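You operate a simulated robot arm through the tools that you are given. There is no shell and no other tool. Be economical: measure what you need, move in short steps, check, and stop when the job is done.

You are at the controls of a simulated robot arm. One attempt, no reset.

TASK
Fetch the blue cone and set it on the yellow table. Then fetch the purple clip and stand it on top of the yellow large wax block. Then push the cabinet door shut. The order counts. Set down upright: blue cone, purple clip.

Only the result counts: the job must be done as asked and must still hold three seconds after the hand-in. Knocking over, shifting, dropping, spilling or breaking anything else fails it.

THE ROBOT
A 7-joint arm with a fingered hand on a trunk, on a base that drives. Base frame: it is fixed to the floor where the robot stands at the start and does not move with it; the origin is under the middle of the robot, x ahead of it, y to its left, z up; the surface under the hand at the start is at about z = 78. Readings come in cm, degrees, newtons and seconds.
Its first joint turns from -149.0 to 149.0 degrees. Places, roughly: blue cone (8x8x13 cm) [90, 0, 80]; cabinet door [200, -530, 130]; yellow table [160, -360, 80]. Payload 3.5 kg.
The tool frame sits at the grasp point between the pads (the TCP): z along the fingers, y along the line on which they close. The tips reach 3 cm beyond it. Largest opening 10.4 cm; the body of the gripper starts 3.5 cm behind the TCP. The gripper is a hand of 4 fingers: y runs from the thumb to the fingers, the wrist lies at [-1.5, -11, -18.6] in the tool frame, and closing takes about 1.5 s.
Orientation is that of the tool frame in the base frame, as a unit quaternion [x, y, z, w]. With the fingers straight down and the wrist toward the robot, the tool's x, y and z point along [0, 1, 0], [1, 0, 0] and [0, 0, -1] of the base frame.

THE INTERFACE
- The arm moves only by the tool drive_tool. Its arguments are lists of equal length, an entry for each row: "dp": the shift along the base's x, y, z in units of 150 mm (1.0 is 150 mm), a list of three; "rot": the turn, a rotation vector about the base's x, y, z in units of 120 degrees (1.0 is 120 degrees), a list of three. In form: {"dp": [[x, y, z], ...], "rot": [[wx, wy, wz], ...]}. A call has 1 to 20 rows; each row is the pose to reach, as a shift and turn from the pose commanded when the call began. "jaw" is the finger opening in cm, from 0 to 10.4, set as the call begins (left out, the last holds). A call with a number of a shift or a turn outside -1 to 1 is refused whole. Rows are played at 5 a second. More than 5 cm and 8.6 degrees between two rows, or a gripper value outside its range, and nothing of the call is played. Where a pose cannot be reached the arm comes as near as it can. A force on the tool above 40 N (or 10 N above the force at the start of the call, whichever is more), or a blocked arm, ends the call early, and 0.2 s more pass. Each finger travels about 4.5 cm/s and halts on what it meets, pressing with about 21 N; the grip force reading is that of the motor and also rises with nothing between the fingers. The clock runs only during rows and for 0.2 s after the last one: add rows that repeat a pose to give the fingers time. The reply holds the time, the measured pose of the TCP, the force on the tool along the base axes, the opening and the grip force, in the units named above and with some noise, with the torque about the TCP (base axes, N m) and any sound that the robot's microphone picked up.
- Cameras (640 x 400 px; columns grow to the right, rows downward): "scene" is now at [3.13, 19.56, 136.93]; the picture's right is [0.26, -0.97, 0.00], its down [-0.60, -0.16, -0.78] and it looks along [0.75, 0.20, -0.62] (base axes); focal length 259 px, centre (320, 200). "wrist" rides on the gripper at [6.1, -9.2, -13] in the tool frame; the picture's right is [-0.81, 0.28, -0.52], its down [-0.53, -0.71, 0.46] and it looks along [-0.24, 0.64, 0.72] (tool axes); focal length 275 px, centre (320, 200).
- capture(camera): a new picture of that camera. It takes no simulated time.
- lift_body(by): slides the trunk up (or, below 0, down) by that many cm; the arm and the scene camera ride with it, the base frame stays. It gives what a move gives, with no picture.
- roll_base(legs): drives the robot by 1 to 6 legs, each [ahead, left, turn to the left] in cm, cm and degrees, along the robot's own axes; the way and the turn of a leg run together, so that a leg with both is an arc; at most 150 cm and 180 degrees a leg. The arm and the cameras ride along, it lands a little off, and it stops where it bumps. It gives what a move gives.
- move_fingers(index, middle, ring, thumb_bend, thumb_turn): sets how far each is bent, from 0 (flat) to 1 (curled in); at 0.3 the hand is open as for a grip, at 0.7 the pads meet at the TCP. One left out holds its place. A second passes; each finger stops where it meets its share of the squeeze, and holds until it gets a number again. A gripper value or a shape takes the hand back. It gives what a move gives, with no picture; readings hold the bend of each and the force on the fingers (four entries, about 0 where the hand has none), thumb and palm. thumb_turn goes from beside the hand (0) to across from the fingers (1), as for a grip.
- hand_shape(shape): the hand has 4 fingers and takes this shape, open, in about a second: jaw (thumb against the fingers, like two jaws); tri (thumb and two fingers); tip (a fingertip pinch); poke (one finger out to press); point (the index stretched); flat (the hand flat); cup (the hand cupped); fist (a fist). The gripper value then closes the fingers along that shape, each until it touches; the sizes above hold for jaw. It gives what a move gives, with no picture.
- head_to(pan, tilt): turns the head with the scene camera to pan (to the left, within 155 degrees either way) and tilt (down, from -29 to 69), counted from straight ahead of the robot. It gives what a move gives.
- locate(camera, pixels): for up to 12 pixels [column, row] of the newest picture of that camera ("zoom" is the newest enlarged one), the place [x, y, z] in the base frame of the surface seen there, good to about 0.2 cm, but the place of the scene camera against the robot may be out by one fixed shift of up to 1.8 cm in any direction. It takes no simulated time.
- enlarge(camera, box): a new picture of the part [left, top, right, bottom] of that camera's present view, enlarged. It takes no simulated time.
- job_done(): hands the job in; it is judged then, once.

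Go step by step. Measure first, check grasps and placings, and put right what went wrong. The budget is 110 turns and 78 pictures, counting those below and the enlarged ones. Unless the task says otherwise, let go and move clear before handing in, and close with one line.

The tools are called after "Emit:" as name(argument=value, ...) on one line, values as JSON. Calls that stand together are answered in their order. drive_tool: Moves the arm, as the interface text tells. Its arguments: {"type":"object","properties":{"dp":{"type":"array"},"rot":{"type":"array"},"jaw":{"type":"number"}},"required":["dp","rot"]} The other tools are called the same way: lift_body (by) slides the trunk up or down; hand_shape (shape) gives the hand a shape; move_fingers (index, middle, ring, thumb_bend, thumb_turn) moves the fingers one by one; roll_base (legs) drives the base; head_to (pan, tilt) turns the head that bears the scene camera; capture (camera) takes a picture; locate (camera, pixels) gives the place of the surface under pixels of a picture; enlarge (camera, box) takes an enlarged picture of a part of a camera's view; job_done () hands the job in.

At the start:

```text
time: 0.0
tool_pos: [62.47, 18.96, 106.12]
tcp_rot: [0.707, 0.707, 0.0, -0.001]
ft_force: [-0.6, 0.7, -0.8]
torque: [-0.02, -0.04, -0.02]
grip_width: 10.35
grip_force: 0.0
shape: jaw
bend: [0.3, 0.3, 0.3, 0.3, 0.98]
finger forces: [0.0, 0.1, 0.1, 0.0, 0.0, 0.1]
trunk travel left (down, up): [-40.0, 31.0]
robot x, y, heading: [-0.13, -0.12, 0.0]
head pan, tilt: [15.1, 38.6]
```

scene: 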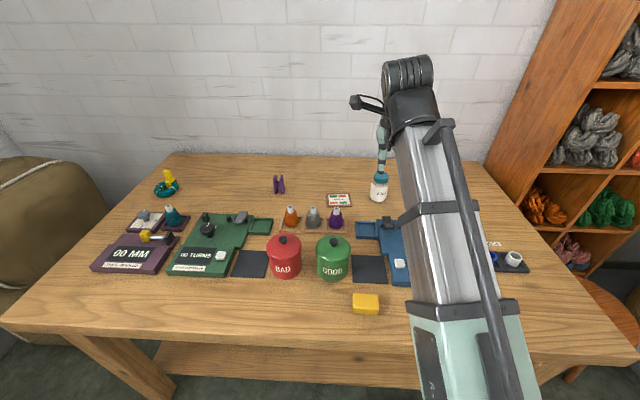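
wrist: 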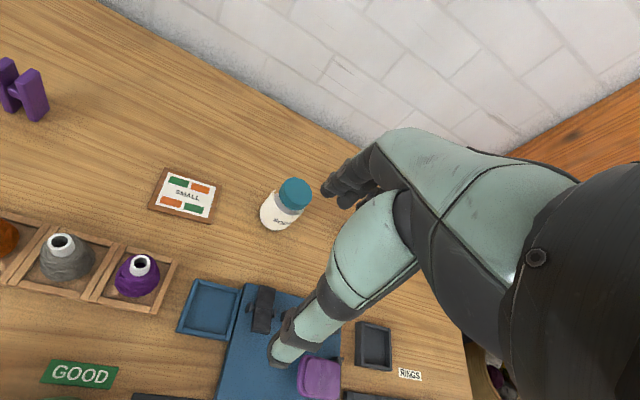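

The forearm hides the spot near scene (431,188) where the blue cone should be. I move the arm to the left and look again.

Emit:
drive_tool(dp=[[0, 0.3, 0.1], [0, 0.6, 0.2], [0, 0.9, 0.3], [0, 1, 0.3]], rot=[[0, 0, 0], [0, 0, 0], [0, 0, 0], [0, 0, 0]])

Emit:
head_to(pan=-10, tilt=38)

Emit:
capture(camera="scene")

```text
time: 1.0
tool_pos: [62.47, 34.03, 110.6]
tcp_rot: [0.707, 0.707, 0.0, 0.0]
ft_force: [0.1, -0.1, 0.8]
torque: [0.01, 0.0, -0.04]
grip_width: 10.4
grip_force: 0.2
shape: jaw
bend: [0.3, 0.3, 0.3, 0.3, 0.98]
finger forces: [0.0, 0.0, 0.0, 0.0, 0.0, 0.1]
trunk travel left (down, up): [-40.0, 31.0]
robot x, y, heading: [-0.05, -0.2, -0.1]
head pan, tilt: [15.1, 38.6]
```

```text
time: 1.9
tool_pos: [62.57, 34.02, 110.71]
tcp_rot: [0.707, 0.708, 0.0, 0.0]
ft_force: [0.0, -0.4, 0.2]
torque: [-0.03, -0.02, 0.01]
grip_width: 10.38
grip_force: 0.1
shape: jaw
bend: [0.3, 0.3, 0.3, 0.3, 0.98]
finger forces: [0.0, 0.0, 0.0, 0.1, 0.0, 0.0]
trunk travel left (down, up): [-40.0, 31.0]
robot x, y, heading: [-0.3, 0.18, 0.1]
head pan, tilt: [-10.0, 38.0]
```

```text
75 pictures are left
```

scene: 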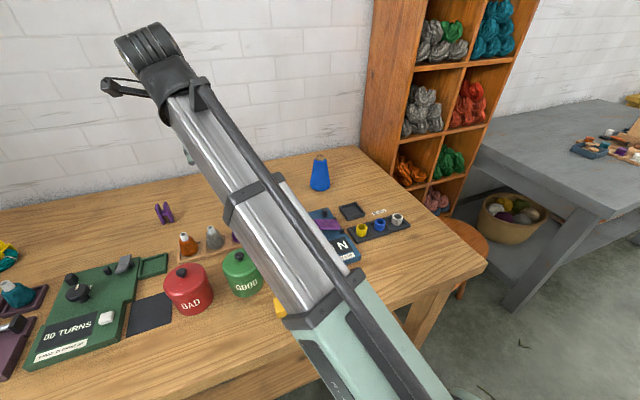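

The blue cone stands at (320,172), and the purple clip is at (164,212). I enlarge both and also look around to the right for the table and cabinet.

Emit:
enlarge(camera="scene", box=[270, 130, 430, 230])

Emit:
locate(camera="scene", pixels=[[320, 156], [320, 165], [311, 186], [320, 189], [329, 186], [320, 180], [345, 170], [158, 207], [169, 214], [164, 222], [352, 211], [384, 231]])

Emit:
head_to(pan=-70, tilt=15)

Emit:
capture(camera="scene")

```text
4.00 times, centred on (350, 180) of scene
```

zoom: 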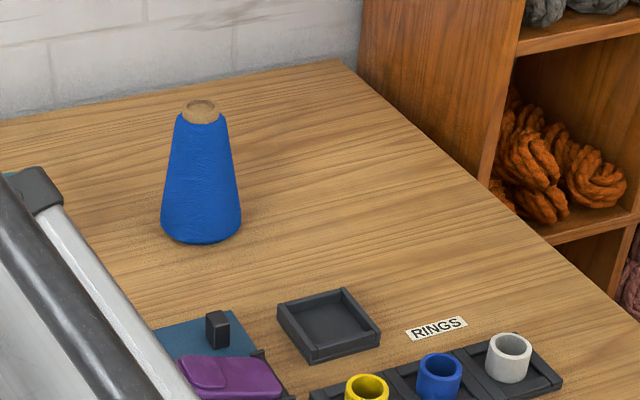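

```text
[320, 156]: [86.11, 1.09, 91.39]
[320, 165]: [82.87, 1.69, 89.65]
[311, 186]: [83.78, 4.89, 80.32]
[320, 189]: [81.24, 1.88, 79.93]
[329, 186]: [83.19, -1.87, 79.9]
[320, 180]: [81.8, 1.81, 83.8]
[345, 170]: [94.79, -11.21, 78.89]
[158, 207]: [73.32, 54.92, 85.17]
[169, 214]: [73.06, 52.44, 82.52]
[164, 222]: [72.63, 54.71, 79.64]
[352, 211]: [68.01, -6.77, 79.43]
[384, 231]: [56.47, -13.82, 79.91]
```

```text
time: 3.2
tool_pos: [62.57, 33.89, 110.75]
tcp_rot: [0.707, 0.707, 0.0, 0.0]
ft_force: [-0.4, -0.7, -0.4]
torque: [0.02, -0.01, -0.02]
grip_width: 10.36
grip_force: 0.1
shape: jaw
bend: [0.3, 0.3, 0.3, 0.3, 0.98]
finger forces: [0.0, 0.0, 0.0, 0.0, 0.0, 0.1]
trunk travel left (down, up): [-40.0, 31.0]
robot x, y, heading: [0.14, 0.39, 0.3]
head pan, tilt: [-70.0, 15.0]
```

```text
73 pictures are left
```

scene: 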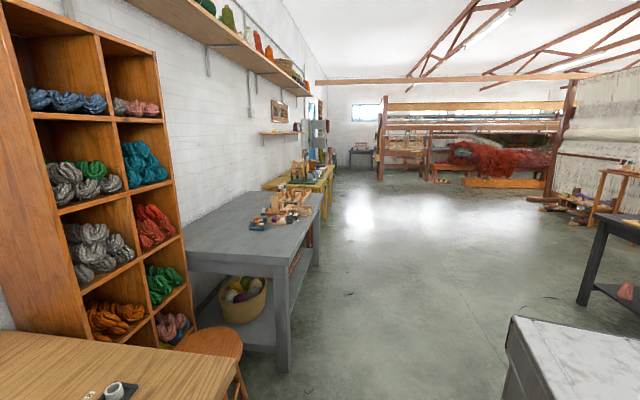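

The yellow table lies beyond the grey one, around (310,180). First I bring the hand toward the cone, base-estimated near (85.5,1.5), for a wrist view.

Emit:
drive_tool(dp=[[0.1, -0.28, 0.05], [0.2, -0.56, 0.1], [0.3, -0.84, 0.1], [0.4, -1, 0.1]], rot=[[0, 0, 0], [0, 0, 0], [0, 0, 0], [0, 0, 0]])

Emit:
drive_tool(dp=[[0.1, -0.28, 0], [0.2, -0.56, 0], [0.3, -0.84, 0], [0.4, -1, 0]], rot=[[0, 0, 0], [0, 0, 0], [0, 0, 0], [0, 0, 0]])

Emit:
capture(camera="wrist")

Emit:
enlarge(camera="scene", box=[240, 90, 400, 190])

```text
time: 4.2
tool_pos: [68.52, 18.95, 112.04]
tcp_rot: [0.707, 0.707, 0.0, 0.0]
ft_force: [-0.5, -0.1, 0.2]
torque: [-0.01, -0.01, -0.01]
grip_width: 10.34
grip_force: 0.1
shape: jaw
bend: [0.3, 0.3, 0.3, 0.3, 0.98]
finger forces: [0.1, 0.0, 0.1, 0.0, 0.1, 0.0]
trunk travel left (down, up): [-40.0, 31.0]
robot x, y, heading: [0.06, 0.3, 0.0]
head pan, tilt: [-70.0, 15.0]
```

```text
time: 5.2
tool_pos: [74.55, 3.9, 112.23]
tcp_rot: [0.707, 0.707, 0.001, 0.0]
ft_force: [0.0, -0.7, 0.8]
torque: [-0.03, 0.04, 0.0]
grip_width: 10.38
grip_force: 0.1
shape: jaw
bend: [0.3, 0.3, 0.3, 0.3, 0.98]
finger forces: [0.0, 0.1, 0.0, 0.0, 0.1, 0.1]
trunk travel left (down, up): [-40.0, 31.0]
robot x, y, heading: [0.1, 0.18, -0.1]
head pan, tilt: [-70.0, 15.0]
```

```text
72 pictures are left
```

wrist: 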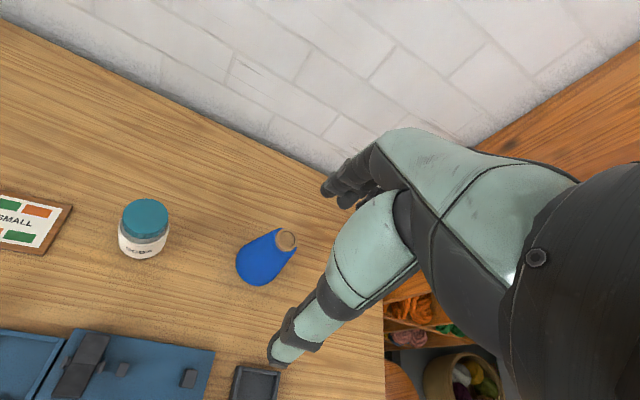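

```text
4.00 times, centred on (320, 140) of scene
```

zoom: 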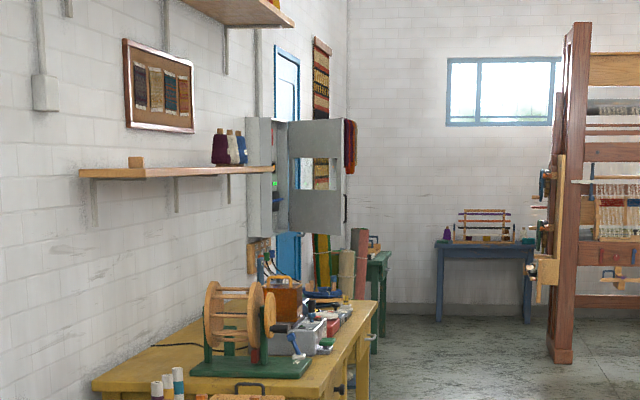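

The wrist view shows the cone clearly at (265,257) with its top at (286,240), and the grey wall cabinet with open door is seen past the yellow table. I measure the cone and table items.

Emit:
locate(camera="wrist", pixels=[[286, 240], [278, 235], [294, 236], [286, 249], [265, 258], [238, 266], [250, 283], [272, 283], [144, 217], [370, 180]])

Emit:
enlarge(camera="wrist", box=[200, 200, 360, 300])

```text
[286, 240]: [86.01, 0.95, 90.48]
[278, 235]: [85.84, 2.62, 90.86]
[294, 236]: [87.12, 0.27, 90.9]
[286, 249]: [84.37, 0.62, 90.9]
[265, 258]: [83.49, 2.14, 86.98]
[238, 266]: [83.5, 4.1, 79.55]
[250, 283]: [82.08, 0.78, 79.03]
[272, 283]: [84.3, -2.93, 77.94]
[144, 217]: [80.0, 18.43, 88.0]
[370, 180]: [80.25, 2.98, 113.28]
```

```text
4.00 times, centred on (280, 250) of wrist
```

zoom: 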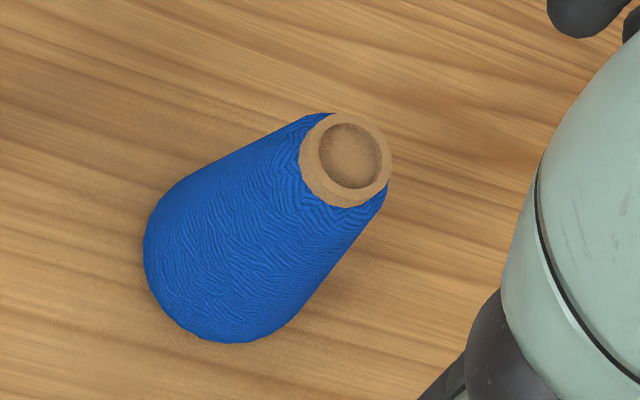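

Cone axis is at about (86.0, 1.0), top at z 91. I move over it and descend to a TCP height of about 88.4.

Emit:
drive_tool(dp=[[0.25, -0.06, 0], [0.5, -0.13, 0], [0.76, -0.195, 0], [0.76, -0.195, -0.25], [0.76, -0.195, -0.5], [0.76, -0.195, -0.75]], rot=[[0, 0, 0], [0, 0, 0], [0, 0, 0], [0, 0, 0], [0, 0, 0], [0, 0, 0]], jaw=10.4)

Emit:
capture(camera="wrist")

Emit:
head_to(pan=0, tilt=30)

Emit:
capture(camera="scene")

```text
time: 6.6
tool_pos: [86.03, 1.04, 100.79]
tcp_rot: [0.708, 0.707, 0.0, 0.0]
ft_force: [0.4, 0.3, 0.2]
torque: [-0.01, -0.02, 0.03]
grip_width: 10.37
grip_force: 0.1
shape: jaw
bend: [0.3, 0.3, 0.3, 0.3, 0.98]
finger forces: [0.1, 0.0, 0.0, 0.0, 0.1, 0.1]
trunk travel left (down, up): [-40.0, 31.0]
robot x, y, heading: [0.09, 0.31, -0.0]
head pan, tilt: [-70.0, 15.0]
```

```text
69 pictures are left
```

wrist: 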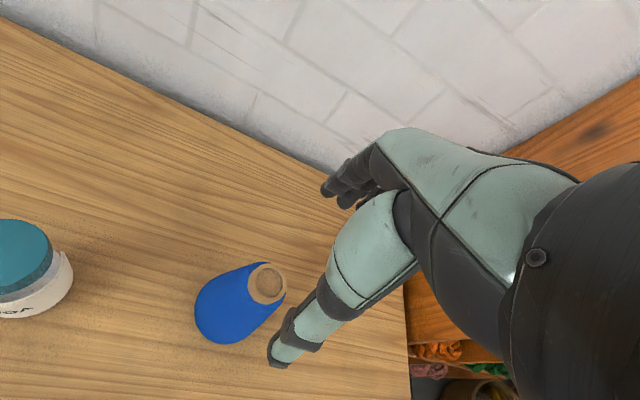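

```text
time: 8.0
tool_pos: [86.09, 1.02, 100.94]
tcp_rot: [0.708, 0.707, -0.001, 0.0]
ft_force: [-0.5, 0.1, -0.3]
torque: [0.0, -0.01, -0.02]
grip_width: 10.38
grip_force: 0.2
shape: jaw
bend: [0.3, 0.3, 0.3, 0.3, 0.98]
finger forces: [0.1, 0.0, 0.0, 0.1, 0.0, 0.1]
trunk travel left (down, up): [-40.0, 31.0]
robot x, y, heading: [-0.12, 0.15, -0.2]
head pan, tilt: [0.0, 30.0]
```

```text
68 pictures are left
```

scene: 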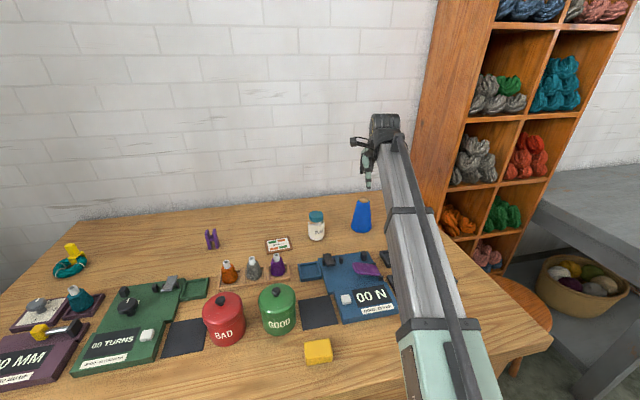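

The hand hangs over the cone (wrist: cone top at (268,281), thumb tip at (280,355), fingers at (345,185)). I re-check the top's place before lowering.

Emit:
locate(camera="wrist", pixels=[[268, 281], [252, 272], [267, 265], [285, 285], [265, 301], [275, 360], [330, 187], [340, 205], [217, 338]])

```text
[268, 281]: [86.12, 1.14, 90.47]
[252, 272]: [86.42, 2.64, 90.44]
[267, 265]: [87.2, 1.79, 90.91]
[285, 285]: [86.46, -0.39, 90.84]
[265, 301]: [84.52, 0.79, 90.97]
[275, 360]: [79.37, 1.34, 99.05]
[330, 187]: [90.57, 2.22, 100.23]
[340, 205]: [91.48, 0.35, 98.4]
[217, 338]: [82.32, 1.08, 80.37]
```

The cone is centred between thumb (x 79.4) and fingers (x 91). Lower 12.4 cm, then close.

Emit:
drive_tool(dp=[[0, 0, -0.25], [0, 0, -0.5], [0, 0, -0.7], [0, 0, -0.83], [0, 0, -0.83]], rot=[[0, 0, 0], [0, 0, 0], [0, 0, 0], [0, 0, 0], [0, 0, 0]])

Emit:
drive_tool(dp=[[0, 0, 0], [0, 0, 0], [0, 0, 0], [0, 0, 0], [0, 0, 0], [0, 0, 0], [0, 0, 0], [0, 0, 0]], rot=[[0, 0, 0], [0, 0, 0], [0, 0, 0], [0, 0, 0], [0, 0, 0], [0, 0, 0], [0, 0, 0], [0, 0, 0]], jaw=3.0)

Emit:
capture(camera="wrist")

```text
time: 9.2
tool_pos: [85.84, 0.88, 88.61]
tcp_rot: [0.707, 0.708, 0.0, 0.0]
ft_force: [-0.4, -0.6, 0.7]
torque: [-0.02, -0.03, -0.01]
grip_width: 10.38
grip_force: 0.0
shape: jaw
bend: [0.3, 0.3, 0.3, 0.3, 0.98]
finger forces: [0.0, 0.1, 0.0, 0.0, 0.0, 0.0]
trunk travel left (down, up): [-40.0, 31.0]
robot x, y, heading: [0.09, 0.26, 0.2]
head pan, tilt: [0.0, 30.0]
```

```text
time: 11.0
tool_pos: [85.96, 1.02, 88.5]
tcp_rot: [0.707, 0.707, 0.001, 0.0]
ft_force: [-1.8, 0.1, 0.7]
torque: [0.02, 0.08, -0.02]
grip_width: 4.71
grip_force: 21.0
shape: jaw
bend: [0.74, 0.46, 0.48, 0.72, 1.0]
finger forces: [10.6, 5.9, 0.0, 0.0, 18.5, 0.0]
trunk travel left (down, up): [-40.0, 31.0]
robot x, y, heading: [0.41, -0.03, -0.3]
head pan, tilt: [0.0, 30.0]
```

```text
67 pictures are left
```

wrist: 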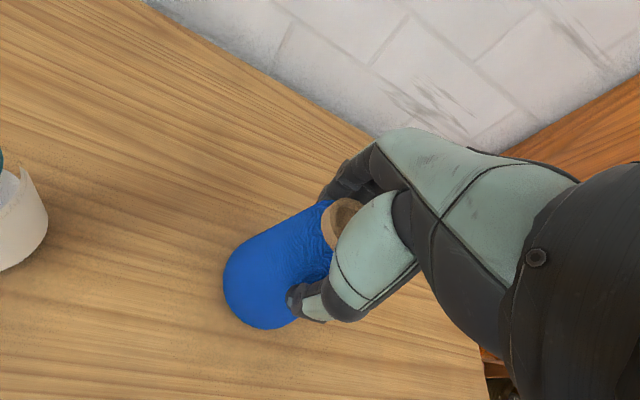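

Gripped at 4.7 cm with 21 N; thumb and two fingers are in contact. I lift 6 cm and check.

Emit:
drive_tool(dp=[[0, 0, 0.1], [0, 0, 0.25], [0, 0, 0.4], [0, 0, 0.4]], rot=[[0, 0, 0], [0, 0, 0], [0, 0, 0], [0, 0, 0]])

Emit:
capture(camera="wrist")

Emit:
capture(camera="scene")

```text
time: 12.0
tool_pos: [85.73, 0.93, 94.55]
tcp_rot: [0.707, 0.707, 0.0, 0.001]
ft_force: [0.2, -0.1, -2.1]
torque: [0.0, 0.0, 0.0]
grip_width: 4.7
grip_force: 21.2
shape: jaw
bend: [0.74, 0.46, 0.48, 0.72, 1.0]
finger forces: [11.3, 6.5, 0.0, 0.1, 17.8, 0.1]
trunk travel left (down, up): [-40.0, 31.0]
robot x, y, heading: [0.08, 0.09, 0.2]
head pan, tilt: [0.0, 30.0]
```

```text
66 pictures are left
```

wrist: 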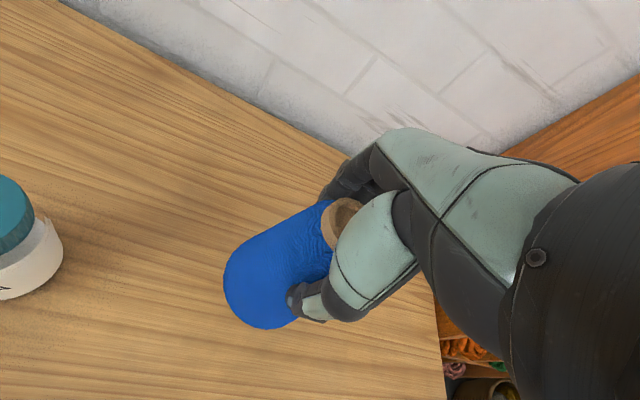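

```text
65 pictures are left
```

scene: 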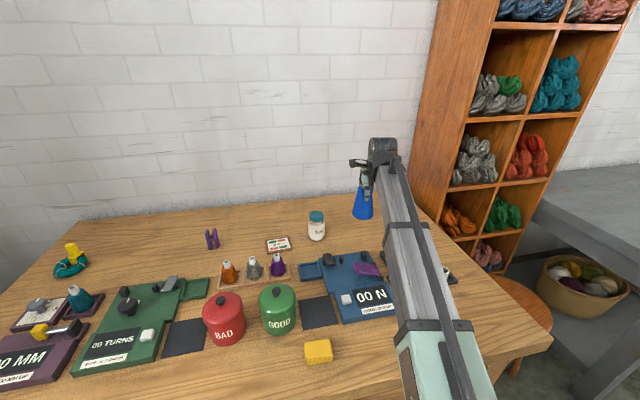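

The cone is held and hangs upright. I raise and retract it, then survey the way to the yellow table.

Emit:
drive_tool(dp=[[-0.05, 0, 0.3], [-0.1, 0, 0.6], [-0.35, 0, 0.85], [-0.6, 0, 1], [-0.85, 0, 1], [-1, 0, 1]], rot=[[0, 0, 0], [0, 0, 0], [0, 0, 0], [0, 0, 0], [0, 0, 0], [0, 0, 0]])

Emit:
head_to(pan=-65, tilt=20)

Emit:
capture(camera="scene")

```text
refused: row 3 steps farther than a row can; nothing moved
```

```text
time: 13.4
tool_pos: [85.78, 0.98, 94.51]
tcp_rot: [0.707, 0.707, 0.0, 0.0]
ft_force: [0.2, -0.4, -2.1]
torque: [0.01, -0.03, 0.0]
grip_width: 4.7
grip_force: 20.9
shape: jaw
bend: [0.74, 0.46, 0.48, 0.72, 1.0]
finger forces: [11.4, 6.4, 0.0, 0.0, 17.7, 0.0]
trunk travel left (down, up): [-40.0, 31.0]
robot x, y, heading: [0.03, 0.43, -0.1]
head pan, tilt: [-65.0, 20.0]
```

```text
64 pictures are left
```

scene: 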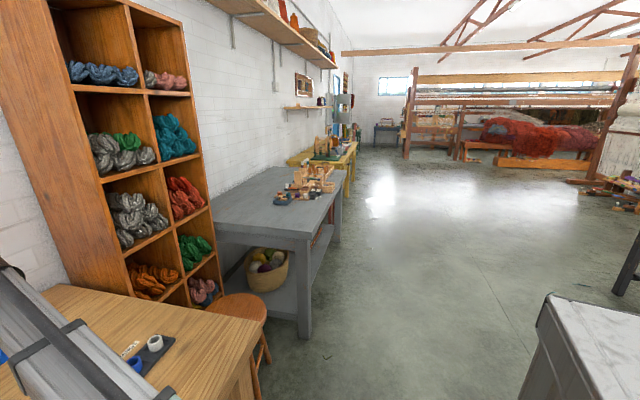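

Emit:
locate(camera="scene", pixels=[[300, 340], [340, 235], [311, 235], [345, 186], [355, 148], [340, 165], [360, 180], [316, 150], [220, 215], [540, 330], [310, 200], [265, 315]])

Emit:
drive_tool(dp=[[0, 0, 0.3], [0, 0, 0.6], [-0.2, 0, 0.8], [-0.4, 0, 1], [-0.7, 0, 1], [-1, 0, 1]], rot=[[0, 0, 0], [0, 0, 0], [0, 0, 0], [0, 0, 0], [0, 0, 0], [0, 0, 0]])

Emit:
enlarge(camera="scene", box=[260, 70, 420, 170])

```text
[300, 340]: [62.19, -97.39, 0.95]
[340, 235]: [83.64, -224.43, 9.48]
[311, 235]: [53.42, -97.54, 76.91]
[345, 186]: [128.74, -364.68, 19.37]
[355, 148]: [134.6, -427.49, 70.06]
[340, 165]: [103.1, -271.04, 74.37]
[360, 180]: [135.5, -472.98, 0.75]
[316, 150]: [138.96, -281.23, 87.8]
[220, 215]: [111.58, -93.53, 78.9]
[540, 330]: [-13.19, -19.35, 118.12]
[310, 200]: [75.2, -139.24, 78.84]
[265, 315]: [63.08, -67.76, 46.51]
```

```text
time: 14.8
tool_pos: [71.01, 1.04, 109.43]
tcp_rot: [0.707, 0.707, 0.0, 0.0]
ft_force: [0.4, 0.4, -1.2]
torque: [-0.03, 0.03, -0.03]
grip_width: 4.7
grip_force: 20.8
shape: jaw
bend: [0.74, 0.46, 0.48, 0.72, 1.0]
finger forces: [11.4, 6.4, 0.0, 0.1, 17.7, 0.0]
trunk travel left (down, up): [-40.0, 31.0]
robot x, y, heading: [-0.32, -0.02, 0.4]
head pan, tilt: [-65.0, 20.0]
```

```text
4.00 times, centred on (340, 120) of scene
```

zoom: 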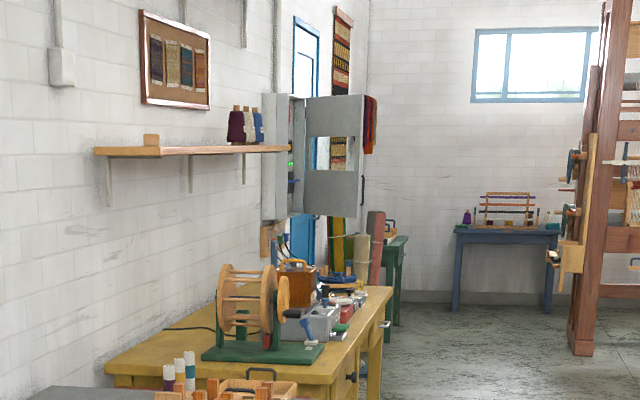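

The cone is at 109 cm height and still held. Before backing up I look right-rear for obstacles.

Emit:
head_to(pan=-125, tilt=25)

Emit:
capture(camera="scene")

Emit:
head_to(pan=145, tilt=25)

Emit:
capture(camera="scene")

```text
time: 16.1
tool_pos: [71.1, 0.93, 109.33]
tcp_rot: [0.707, 0.707, 0.0, 0.0]
ft_force: [-0.2, 0.5, -1.2]
torque: [0.0, 0.03, 0.0]
grip_width: 4.72
grip_force: 20.7
shape: jaw
bend: [0.74, 0.46, 0.48, 0.72, 1.0]
finger forces: [11.4, 6.4, 0.0, 0.1, 17.8, 0.1]
trunk travel left (down, up): [-40.0, 31.0]
robot x, y, heading: [-0.08, 0.21, -0.2]
head pan, tilt: [-125.0, 25.0]
```

```text
62 pictures are left
```

scene: 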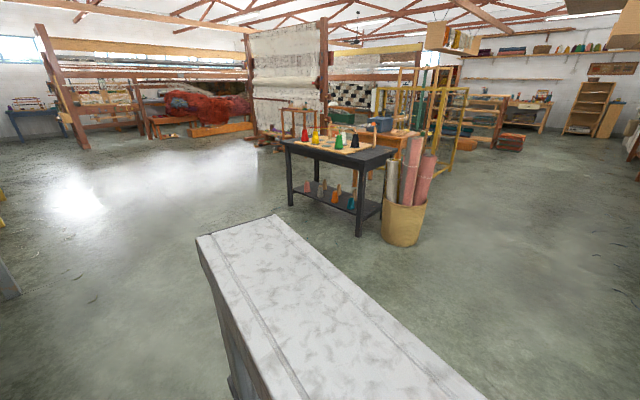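

```text
time: 19.8
tool_pos: [71.02, 0.98, 109.33]
tcp_rot: [0.707, 0.707, 0.001, 0.0]
ft_force: [0.2, 0.2, -2.0]
torque: [-0.04, -0.03, -0.02]
grip_width: 4.72
grip_force: 21.0
shape: jaw
bend: [0.74, 0.46, 0.48, 0.72, 1.0]
finger forces: [11.4, 6.4, 0.0, 0.1, 17.8, 0.1]
trunk travel left (down, up): [-40.0, 31.0]
robot x, y, heading: [-0.18, 0.03, 0.1]
head pan, tilt: [145.0, 25.0]
```

```text
61 pictures are left
```

scene: 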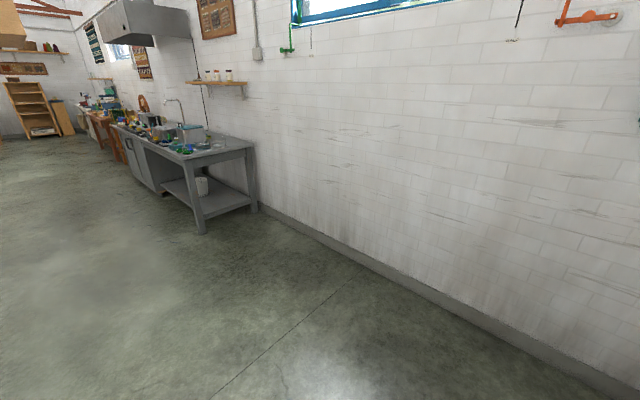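

The floor behind and to the right is free. I back off 45 cm, turn right, and drive toward the front of the yellow table, stopping short of it.

Emit:
roll_base(legs=[[-45, 0, 0], [0, 0, -79.5], [128, 0, 0], [128, 0, 0], [120, 0, 0]])

Emit:
head_to(pan=60, tilt=25)

Emit:
capture(camera="scene")

```text
time: 43.8
tool_pos: [37.76, -440.36, 109.41]
tcp_rot: [0.995, 0.095, 0.0, -0.001]
ft_force: [0.2, 0.6, -1.8]
torque: [-0.01, 0.0, -0.01]
grip_width: 4.65
grip_force: 21.0
shape: jaw
bend: [0.74, 0.46, 0.48, 0.72, 1.0]
finger forces: [11.4, 6.2, 0.0, 0.0, 17.5, 0.0]
trunk travel left (down, up): [-40.0, 31.0]
robot x, y, heading: [23.45, -370.94, -79.3]
head pan, tilt: [145.0, 25.0]
```

```text
time: 45.4
tool_pos: [37.88, -440.26, 109.56]
tcp_rot: [0.996, 0.094, 0.0, 0.0]
ft_force: [-0.1, 0.1, -2.3]
torque: [-0.04, 0.02, -0.02]
grip_width: 4.67
grip_force: 20.6
shape: jaw
bend: [0.74, 0.46, 0.48, 0.72, 1.0]
finger forces: [11.3, 6.2, 0.0, 0.0, 17.4, 0.0]
trunk travel left (down, up): [-40.0, 31.0]
robot x, y, heading: [23.1, -370.55, -79.3]
head pan, tilt: [60.0, 25.0]
```

```text
60 pictures are left
```

scene: 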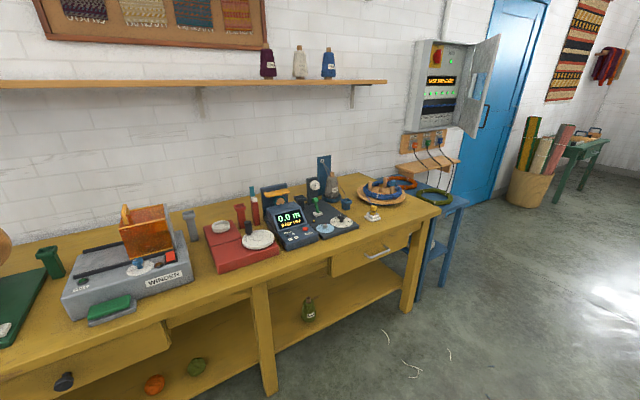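

The yellow table is in full view, and the cabinet hangs to its right with the door open at (480,90). I measure the table's front edge and the free spots at (205,300), (400,228) and (380,230).

Emit:
locate(camera="scene", pixels=[[8, 364], [250, 286], [420, 222], [205, 290], [195, 260], [300, 262], [380, 228], [405, 218], [370, 180], [435, 205], [480, 90], [440, 100]])

Emit:
enlarge(camera="scene", box=[180, 140, 460, 315])

Emit:
enlarge(camera="scene", box=[390, 20, 550, 120])

```text
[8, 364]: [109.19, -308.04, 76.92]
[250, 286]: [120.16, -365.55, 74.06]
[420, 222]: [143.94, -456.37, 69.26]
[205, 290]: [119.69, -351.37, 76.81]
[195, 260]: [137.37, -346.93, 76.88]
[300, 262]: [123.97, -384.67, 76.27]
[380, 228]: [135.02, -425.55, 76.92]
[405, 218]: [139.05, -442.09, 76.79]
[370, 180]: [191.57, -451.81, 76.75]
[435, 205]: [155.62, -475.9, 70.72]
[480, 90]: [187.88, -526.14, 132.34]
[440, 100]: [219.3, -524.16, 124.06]
```

```text
2.29 times, centred on (320, 228) of scene
```

zoom: 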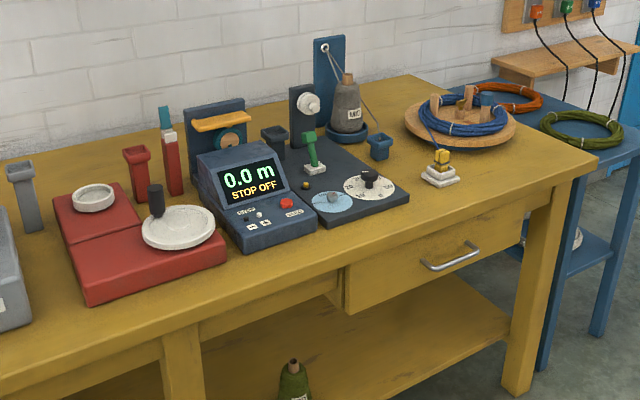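

```text
4.00 times, centred on (470, 70) of scene
```

zoom: 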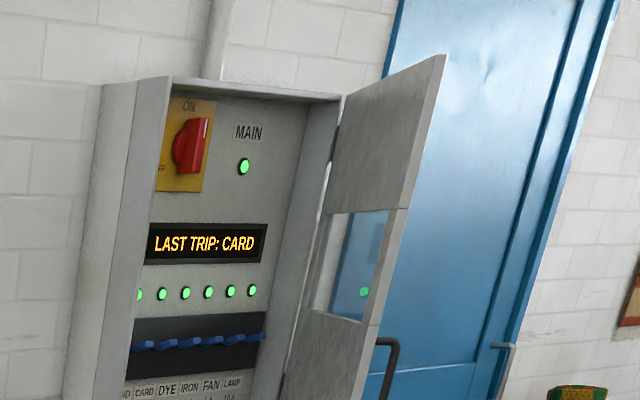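

I measure the free strip near the right front corner, between the dial board, the white base and the edge.

Emit:
locate(camera="scene", pixels=[[287, 250], [320, 240], [358, 228], [372, 222], [381, 217], [442, 204], [390, 206], [333, 255], [390, 232], [415, 200], [408, 206], [345, 240]])

```text
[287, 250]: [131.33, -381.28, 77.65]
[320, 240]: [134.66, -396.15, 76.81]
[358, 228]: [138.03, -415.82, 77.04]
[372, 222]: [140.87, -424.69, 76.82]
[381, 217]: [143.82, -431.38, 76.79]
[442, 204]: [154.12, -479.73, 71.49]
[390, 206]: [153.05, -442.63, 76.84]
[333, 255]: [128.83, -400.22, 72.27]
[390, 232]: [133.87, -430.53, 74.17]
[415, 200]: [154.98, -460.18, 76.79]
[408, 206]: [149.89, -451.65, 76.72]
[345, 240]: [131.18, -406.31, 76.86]
```

Near the right front corner there seems to be room around (152,-465). I turn to face the table (heading about 12.6°), strafe right, and look from there.

Emit:
roll_base(legs=[[0, 0, 91.9], [0, -118, 0]])

Emit:
head_to(pan=15, tilt=30)

Emit:
capture(camera="scene")

Emit:
capture(camera="wrist")

```text
time: 55.3
tool_pos: [120.06, -468.1, 109.34]
tcp_rot: [0.617, 0.787, 0.001, 0.001]
ft_force: [0.4, -0.2, -1.2]
torque: [-0.02, -0.04, -0.01]
grip_width: 4.61
grip_force: 21.0
shape: jaw
bend: [0.74, 0.46, 0.48, 0.72, 1.0]
finger forces: [11.1, 6.0, 0.0, 0.0, 16.9, 0.1]
trunk travel left (down, up): [-40.0, 31.0]
robot x, y, heading: [51.43, -485.92, 13.9]
head pan, tilt: [60.0, 25.0]
```

```text
time: 56.4
tool_pos: [119.97, -468.04, 109.51]
tcp_rot: [0.617, 0.787, 0.0, -0.001]
ft_force: [0.7, -0.1, -2.5]
torque: [0.0, 0.02, -0.01]
grip_width: 4.62
grip_force: 20.6
shape: jaw
bend: [0.74, 0.46, 0.48, 0.72, 1.0]
finger forces: [11.1, 6.2, 0.0, 0.0, 17.0, 0.1]
trunk travel left (down, up): [-40.0, 31.0]
robot x, y, heading: [51.41, -486.19, 13.8]
head pan, tilt: [15.0, 30.0]
```

```text
57 pictures are left
```

scene: 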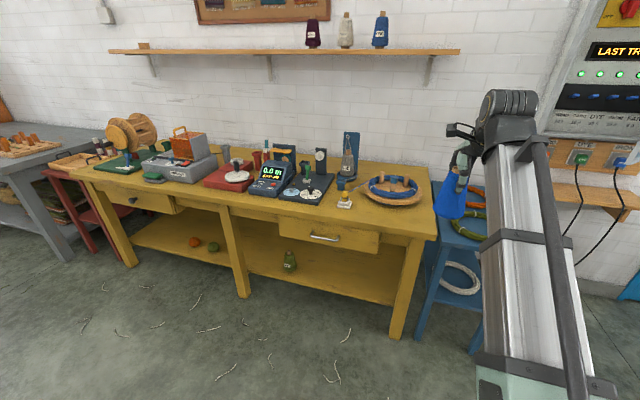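

```text
56 pictures are left
```

wrist: 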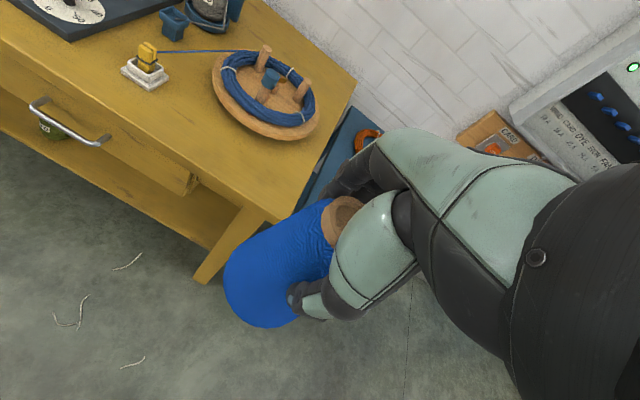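

The wrist view shows the table's right part well: white base (147,80), spool (268,95), front corner near (285,215). I measure these with the accurate wrist camera.

Emit:
locate(camera="wrist", pixels=[[284, 216], [180, 130], [100, 67], [213, 90], [222, 105], [250, 131], [318, 130], [163, 88], [135, 85], [240, 150], [330, 155], [30, 10]])

Emit:
enlarge(camera="wrist", box=[80, 20, 360, 195])

```text
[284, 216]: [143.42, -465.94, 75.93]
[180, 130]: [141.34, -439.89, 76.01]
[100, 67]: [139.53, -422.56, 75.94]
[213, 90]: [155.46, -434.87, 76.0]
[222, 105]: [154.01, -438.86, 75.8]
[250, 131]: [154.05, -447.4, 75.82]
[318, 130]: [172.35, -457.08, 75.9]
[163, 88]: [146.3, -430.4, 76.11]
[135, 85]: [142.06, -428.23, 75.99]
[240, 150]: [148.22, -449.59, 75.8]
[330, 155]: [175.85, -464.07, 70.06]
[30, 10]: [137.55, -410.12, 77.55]
```

```text
2.29 times, centred on (220, 108) of wrist
```

zoom: 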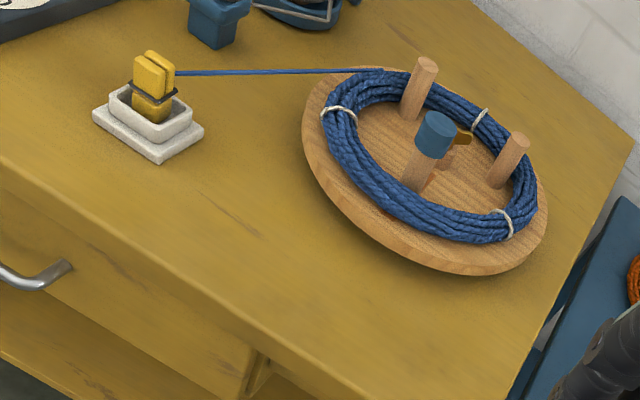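

Table top is at z 75.9. I pick more edge and candidate pixels to set a target with margin.

Emit:
locate(camera="wrist", pixels=[[195, 170], [120, 113], [260, 170], [240, 190], [275, 180], [298, 170], [270, 140], [300, 140], [235, 120], [265, 215], [305, 190], [288, 205]])

```text
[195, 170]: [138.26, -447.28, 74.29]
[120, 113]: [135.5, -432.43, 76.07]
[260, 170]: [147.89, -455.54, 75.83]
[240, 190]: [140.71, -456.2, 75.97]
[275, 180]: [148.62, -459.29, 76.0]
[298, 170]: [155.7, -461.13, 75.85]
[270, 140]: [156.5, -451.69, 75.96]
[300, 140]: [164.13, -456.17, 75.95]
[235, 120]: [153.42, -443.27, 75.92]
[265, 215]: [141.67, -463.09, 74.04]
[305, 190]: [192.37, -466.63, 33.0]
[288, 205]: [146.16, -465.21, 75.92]
```

A spot at (147.6,-458.2) keeps about 6.5–7.5 cm from both edges and 11 cm from the spool. I drive 20 cm ahead and then place with the arm.

Emit:
roll_base(legs=[[20, 2, 0]])

```text
time: 58.0
tool_pos: [139.05, -461.51, 109.46]
tcp_rot: [0.618, 0.786, 0.0, 0.0]
ft_force: [-0.4, -0.3, -1.4]
torque: [0.02, 0.02, -0.01]
grip_width: 4.66
grip_force: 21.3
shape: jaw
bend: [0.74, 0.46, 0.48, 0.72, 1.0]
finger forces: [11.1, 6.3, 0.0, 0.1, 17.1, 0.0]
trunk travel left (down, up): [-40.0, 31.0]
robot x, y, heading: [70.07, -479.49, 13.8]
head pan, tilt: [15.0, 30.0]
```

Now at (139.05,-461.5). I shift by (8.55, 3.3) and descend 13 cm, leaving 10 cm to go.

Emit:
drive_tool(dp=[[0.28, 0.11, 0], [0.57, 0.22, 0], [0.57, 0.22, -0.3], [0.57, 0.22, -0.6], [0.57, 0.22, -0.87], [0.57, 0.22, -0.87]], rot=[[0, 0, 0], [0, 0, 0], [0, 0, 0], [0, 0, 0], [0, 0, 0], [0, 0, 0]])

Emit:
capture(camera="wrist")

Emit:
capture(camera="scene")

```text
time: 59.4
tool_pos: [147.57, -458.15, 96.24]
tcp_rot: [0.618, 0.786, 0.0, 0.0]
ft_force: [-0.1, 0.7, -2.1]
torque: [-0.01, 0.01, 0.03]
grip_width: 4.61
grip_force: 20.7
shape: jaw
bend: [0.74, 0.47, 0.48, 0.72, 1.0]
finger forces: [11.2, 6.3, 0.0, 0.0, 17.1, 0.1]
trunk travel left (down, up): [-40.0, 31.0]
robot x, y, heading: [70.31, -479.5, 13.7]
head pan, tilt: [15.0, 30.0]
```

```text
54 pictures are left
```

wrist: 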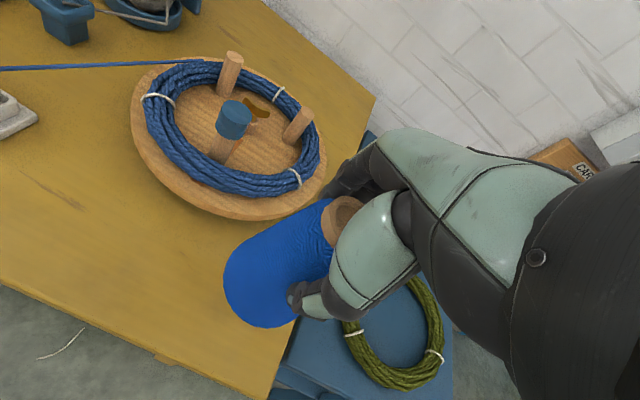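

```text
53 pictures are left
```

scene: 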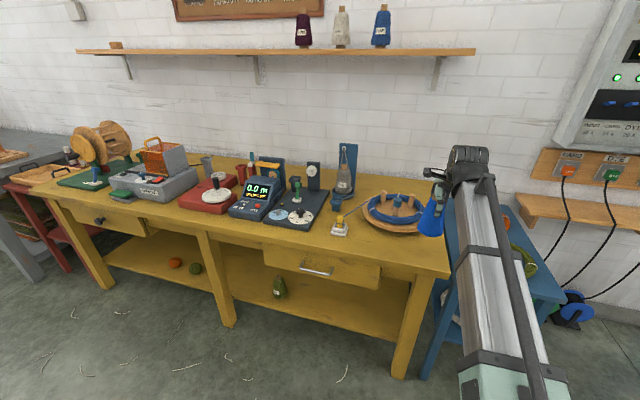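

The cone hangs over the intended spot, clear of the spool. I lower 9.3 cm, then creep until contact.

Emit:
drive_tool(dp=[[0, 0, -0.25], [0, 0, -0.45], [0, 0, -0.58], [0, 0, -0.62], [0, 0, -0.62]], rot=[[0, 0, 0], [0, 0, 0], [0, 0, 0], [0, 0, 0], [0, 0, 0]])

Emit:
drive_tool(dp=[[0, 0, -0.015], [0, 0, -0.03], [0, 0, -0.03]], rot=[[0, 0, 0], [0, 0, 0], [0, 0, 0]])

```text
time: 60.6
tool_pos: [147.58, -458.22, 87.11]
tcp_rot: [0.618, 0.786, 0.0, 0.0]
ft_force: [-0.1, -0.7, -2.3]
torque: [0.02, 0.0, -0.02]
grip_width: 4.61
grip_force: 21.6
shape: jaw
bend: [0.74, 0.47, 0.48, 0.72, 1.0]
finger forces: [11.0, 6.3, 0.0, 0.0, 17.1, 0.1]
trunk travel left (down, up): [-40.0, 31.0]
robot x, y, heading: [70.49, -479.51, 13.8]
head pan, tilt: [15.0, 30.0]
```

```text
time: 61.4
tool_pos: [147.54, -458.29, 86.62]
tcp_rot: [0.618, 0.786, 0.0, 0.0]
ft_force: [-0.8, -0.7, 1.3]
torque: [-0.02, -0.07, -0.01]
grip_width: 4.62
grip_force: 20.4
shape: jaw
bend: [0.74, 0.47, 0.48, 0.72, 1.0]
finger forces: [11.0, 6.4, 0.0, 0.1, 17.9, 0.0]
trunk travel left (down, up): [-40.0, 31.0]
robot x, y, heading: [70.52, -479.29, 13.9]
head pan, tilt: [15.0, 30.0]
```

Force turned from -2 to +1.3 N: the cone touches the table. I go 1 mm further and open.

Emit:
drive_tool(dp=[[0, 0, -0.008], [0, 0, -0.008]], rot=[[0, 0, 0], [0, 0, 0]])

Emit:
drive_tool(dp=[[0, 0, 0], [0, 0, 0], [0, 0, 0], [0, 0, 0], [0, 0, 0], [0, 0, 0], [0, 0, 0], [0, 0, 0]], rot=[[0, 0, 0], [0, 0, 0], [0, 0, 0], [0, 0, 0], [0, 0, 0], [0, 0, 0], [0, 0, 0], [0, 0, 0]], jaw=10.4)

Emit:
capture(camera="wrist")

```text
time: 62.0
tool_pos: [147.52, -458.21, 86.56]
tcp_rot: [0.618, 0.786, 0.0, -0.001]
ft_force: [-1.4, -1.4, 5.5]
torque: [0.02, -0.07, 0.0]
grip_width: 4.64
grip_force: 21.0
shape: jaw
bend: [0.74, 0.47, 0.48, 0.72, 1.0]
finger forces: [11.1, 6.7, 0.1, 0.1, 19.1, 0.0]
trunk travel left (down, up): [-40.0, 31.0]
robot x, y, heading: [70.43, -479.56, 13.5]
head pan, tilt: [15.0, 30.0]
```

```text
time: 63.8
tool_pos: [147.5, -458.2, 86.47]
tcp_rot: [0.617, 0.787, 0.0, 0.0]
ft_force: [0.2, 1.0, 0.4]
torque: [0.01, -0.01, 0.04]
grip_width: 10.37
grip_force: 0.0
shape: jaw
bend: [0.3, 0.3, 0.3, 0.3, 0.98]
finger forces: [0.0, 0.1, 0.1, 0.0, 0.0, 0.0]
trunk travel left (down, up): [-40.0, 31.0]
robot x, y, heading: [70.08, -479.58, 13.6]
head pan, tilt: [15.0, 30.0]
```

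```text
52 pictures are left
```

wrist: 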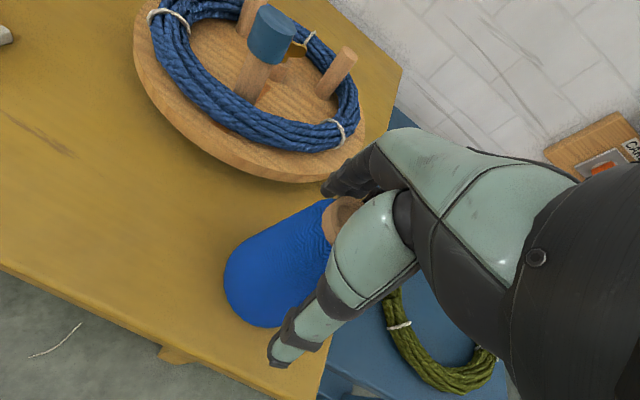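

The cone stands, released and centred in the open hand. I raise straight up and check it.

Emit:
drive_tool(dp=[[0, 0, 0.25], [0, 0, 0.55], [0, 0, 0.85], [0, 0, 1]], rot=[[0, 0, 0], [0, 0, 0], [0, 0, 0], [0, 0, 0]])

Emit:
capture(camera="wrist")

Emit:
enlarge(camera="scene", box=[320, 120, 640, 320])

```text
time: 64.8
tool_pos: [147.35, -458.14, 101.48]
tcp_rot: [0.618, 0.786, 0.0, 0.0]
ft_force: [0.2, 0.3, -0.3]
torque: [-0.01, 0.0, 0.03]
grip_width: 10.35
grip_force: 0.1
shape: jaw
bend: [0.3, 0.3, 0.3, 0.3, 0.98]
finger forces: [0.0, 0.1, 0.1, 0.0, 0.1, 0.0]
trunk travel left (down, up): [-40.0, 31.0]
robot x, y, heading: [70.48, -479.33, 13.9]
head pan, tilt: [15.0, 30.0]
```

```text
51 pictures are left
```

wrist: 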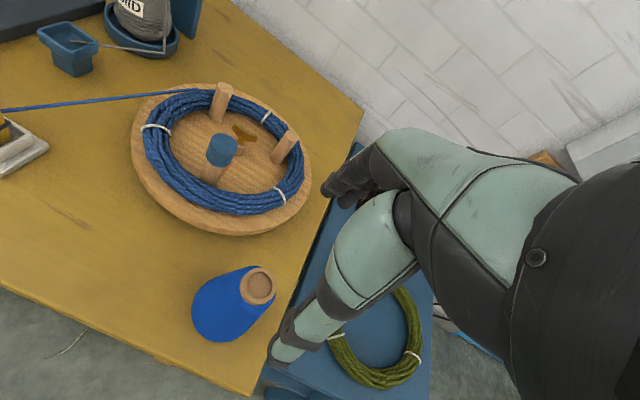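

```text
2.00 times, centred on (480, 220) of scene
```

zoom: 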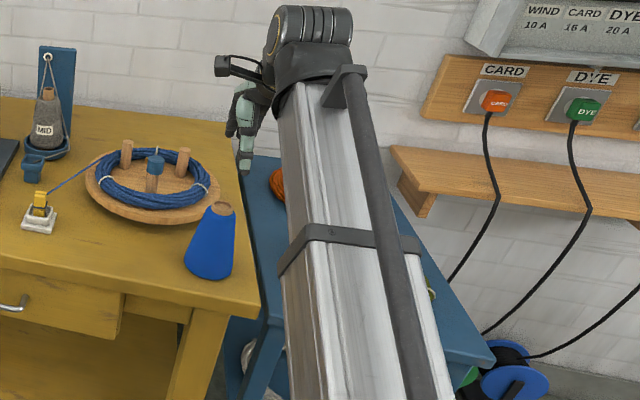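

The blue cone stands upright at the right corner of the yellow table. I back off and drive back to the first table for the clip.

Emit:
roll_base(legs=[[-45, 0, 0], [0, 0, 84.1], [131, 0, 0], [131, 0, 0], [131, 0, 0], [131, 0, 0]])

Emit:
roll_base(legs=[[0, 0, -97.9]])

Emit:
head_to(pan=0, tilt=25)

Emit:
capture(camera="scene")

```text
time: 95.7
tool_pos: [-65.94, 103.7, 101.43]
tcp_rot: [-0.079, 0.997, 0.0, 0.0]
ft_force: [-0.1, 0.1, -0.1]
torque: [-0.02, -0.03, 0.02]
grip_width: 10.37
grip_force: 0.0
shape: jaw
bend: [0.3, 0.3, 0.3, 0.3, 0.98]
finger forces: [0.0, 0.1, 0.0, 0.1, 0.0, 0.0]
trunk travel left (down, up): [-40.0, 31.0]
robot x, y, heading: [-51.32, 25.32, 98.8]
head pan, tilt: [15.0, 30.0]
```

```text
time: 100.2
tool_pos: [28.69, 29.92, 101.33]
tcp_rot: [0.695, 0.719, 0.0, 0.0]
ft_force: [-0.1, -0.3, -0.4]
torque: [0.01, 0.0, -0.02]
grip_width: 10.38
grip_force: 0.1
shape: jaw
bend: [0.3, 0.3, 0.3, 0.3, 0.98]
finger forces: [0.0, 0.0, 0.0, 0.0, 0.0, 0.1]
trunk travel left (down, up): [-40.0, 31.0]
robot x, y, heading: [-50.81, 25.38, 1.9]
head pan, tilt: [15.0, 30.0]
```

```text
time: 101.0
tool_pos: [28.67, 30.02, 101.41]
tcp_rot: [0.695, 0.719, 0.0, 0.0]
ft_force: [-0.3, 0.1, -0.3]
torque: [-0.04, 0.04, -0.01]
grip_width: 10.37
grip_force: 0.0
shape: jaw
bend: [0.3, 0.3, 0.3, 0.3, 0.98]
finger forces: [0.0, 0.0, 0.0, 0.0, 0.0, 0.0]
trunk travel left (down, up): [-40.0, 31.0]
robot x, y, heading: [-51.34, 25.33, 1.7]
head pan, tilt: [0.0, 25.0]
```

```text
49 pictures are left
```

scene: 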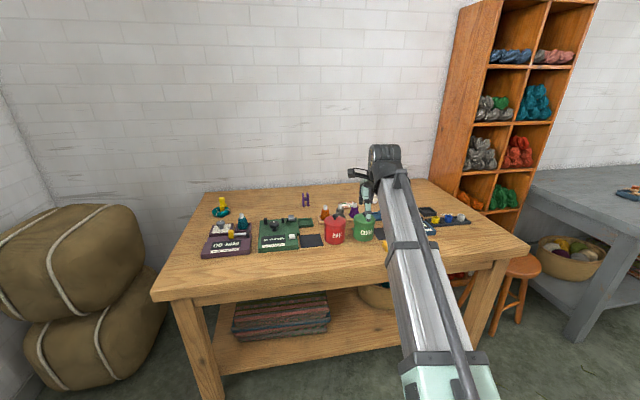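

The yellow block and clip are on this table. I drive in toward the clip (stop around x -8, y 45) with the hand well above all items.

Emit:
roll_base(legs=[[0, 19, -1.7], [42, 0, 0]])

Emit:
head_to(pan=5, tilt=38)

Emit:
capture(camera="scene")

Emit:
capture(camera="wrist")

```text
time: 104.7
tool_pos: [70.56, 47.03, 101.4]
tcp_rot: [0.705, 0.709, 0.001, 0.0]
ft_force: [0.1, 0.0, 0.5]
torque: [0.02, 0.0, -0.02]
grip_width: 10.35
grip_force: 0.1
shape: jaw
bend: [0.3, 0.3, 0.3, 0.3, 0.98]
finger forces: [0.1, 0.0, 0.1, 0.1, 0.0, 0.0]
trunk travel left (down, up): [-40.0, 31.0]
robot x, y, heading: [-9.52, 44.31, 0.3]
head pan, tilt: [0.0, 25.0]
```

```text
time: 105.4
tool_pos: [70.47, 46.97, 101.38]
tcp_rot: [0.706, 0.709, 0.0, 0.001]
ft_force: [-1.4, -0.3, 0.6]
torque: [0.0, -0.03, -0.01]
grip_width: 10.34
grip_force: 0.1
shape: jaw
bend: [0.3, 0.3, 0.3, 0.3, 0.98]
finger forces: [0.0, 0.0, 0.0, 0.1, 0.0, 0.0]
trunk travel left (down, up): [-40.0, 31.0]
robot x, y, heading: [-9.57, 44.27, 0.6]
head pan, tilt: [5.0, 38.0]
```

```text
48 pictures are left
```

scene: 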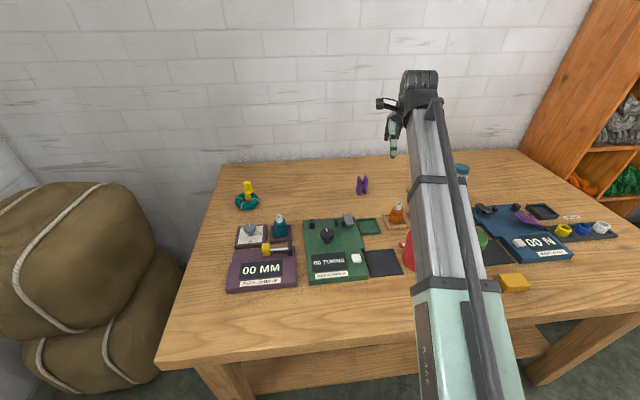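

```text
47 pictures are left
```

wrist: 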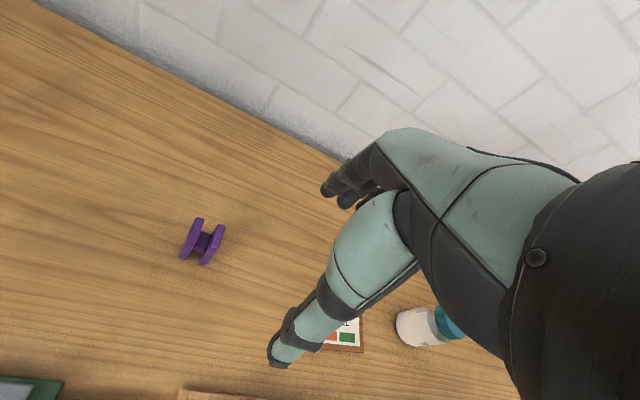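

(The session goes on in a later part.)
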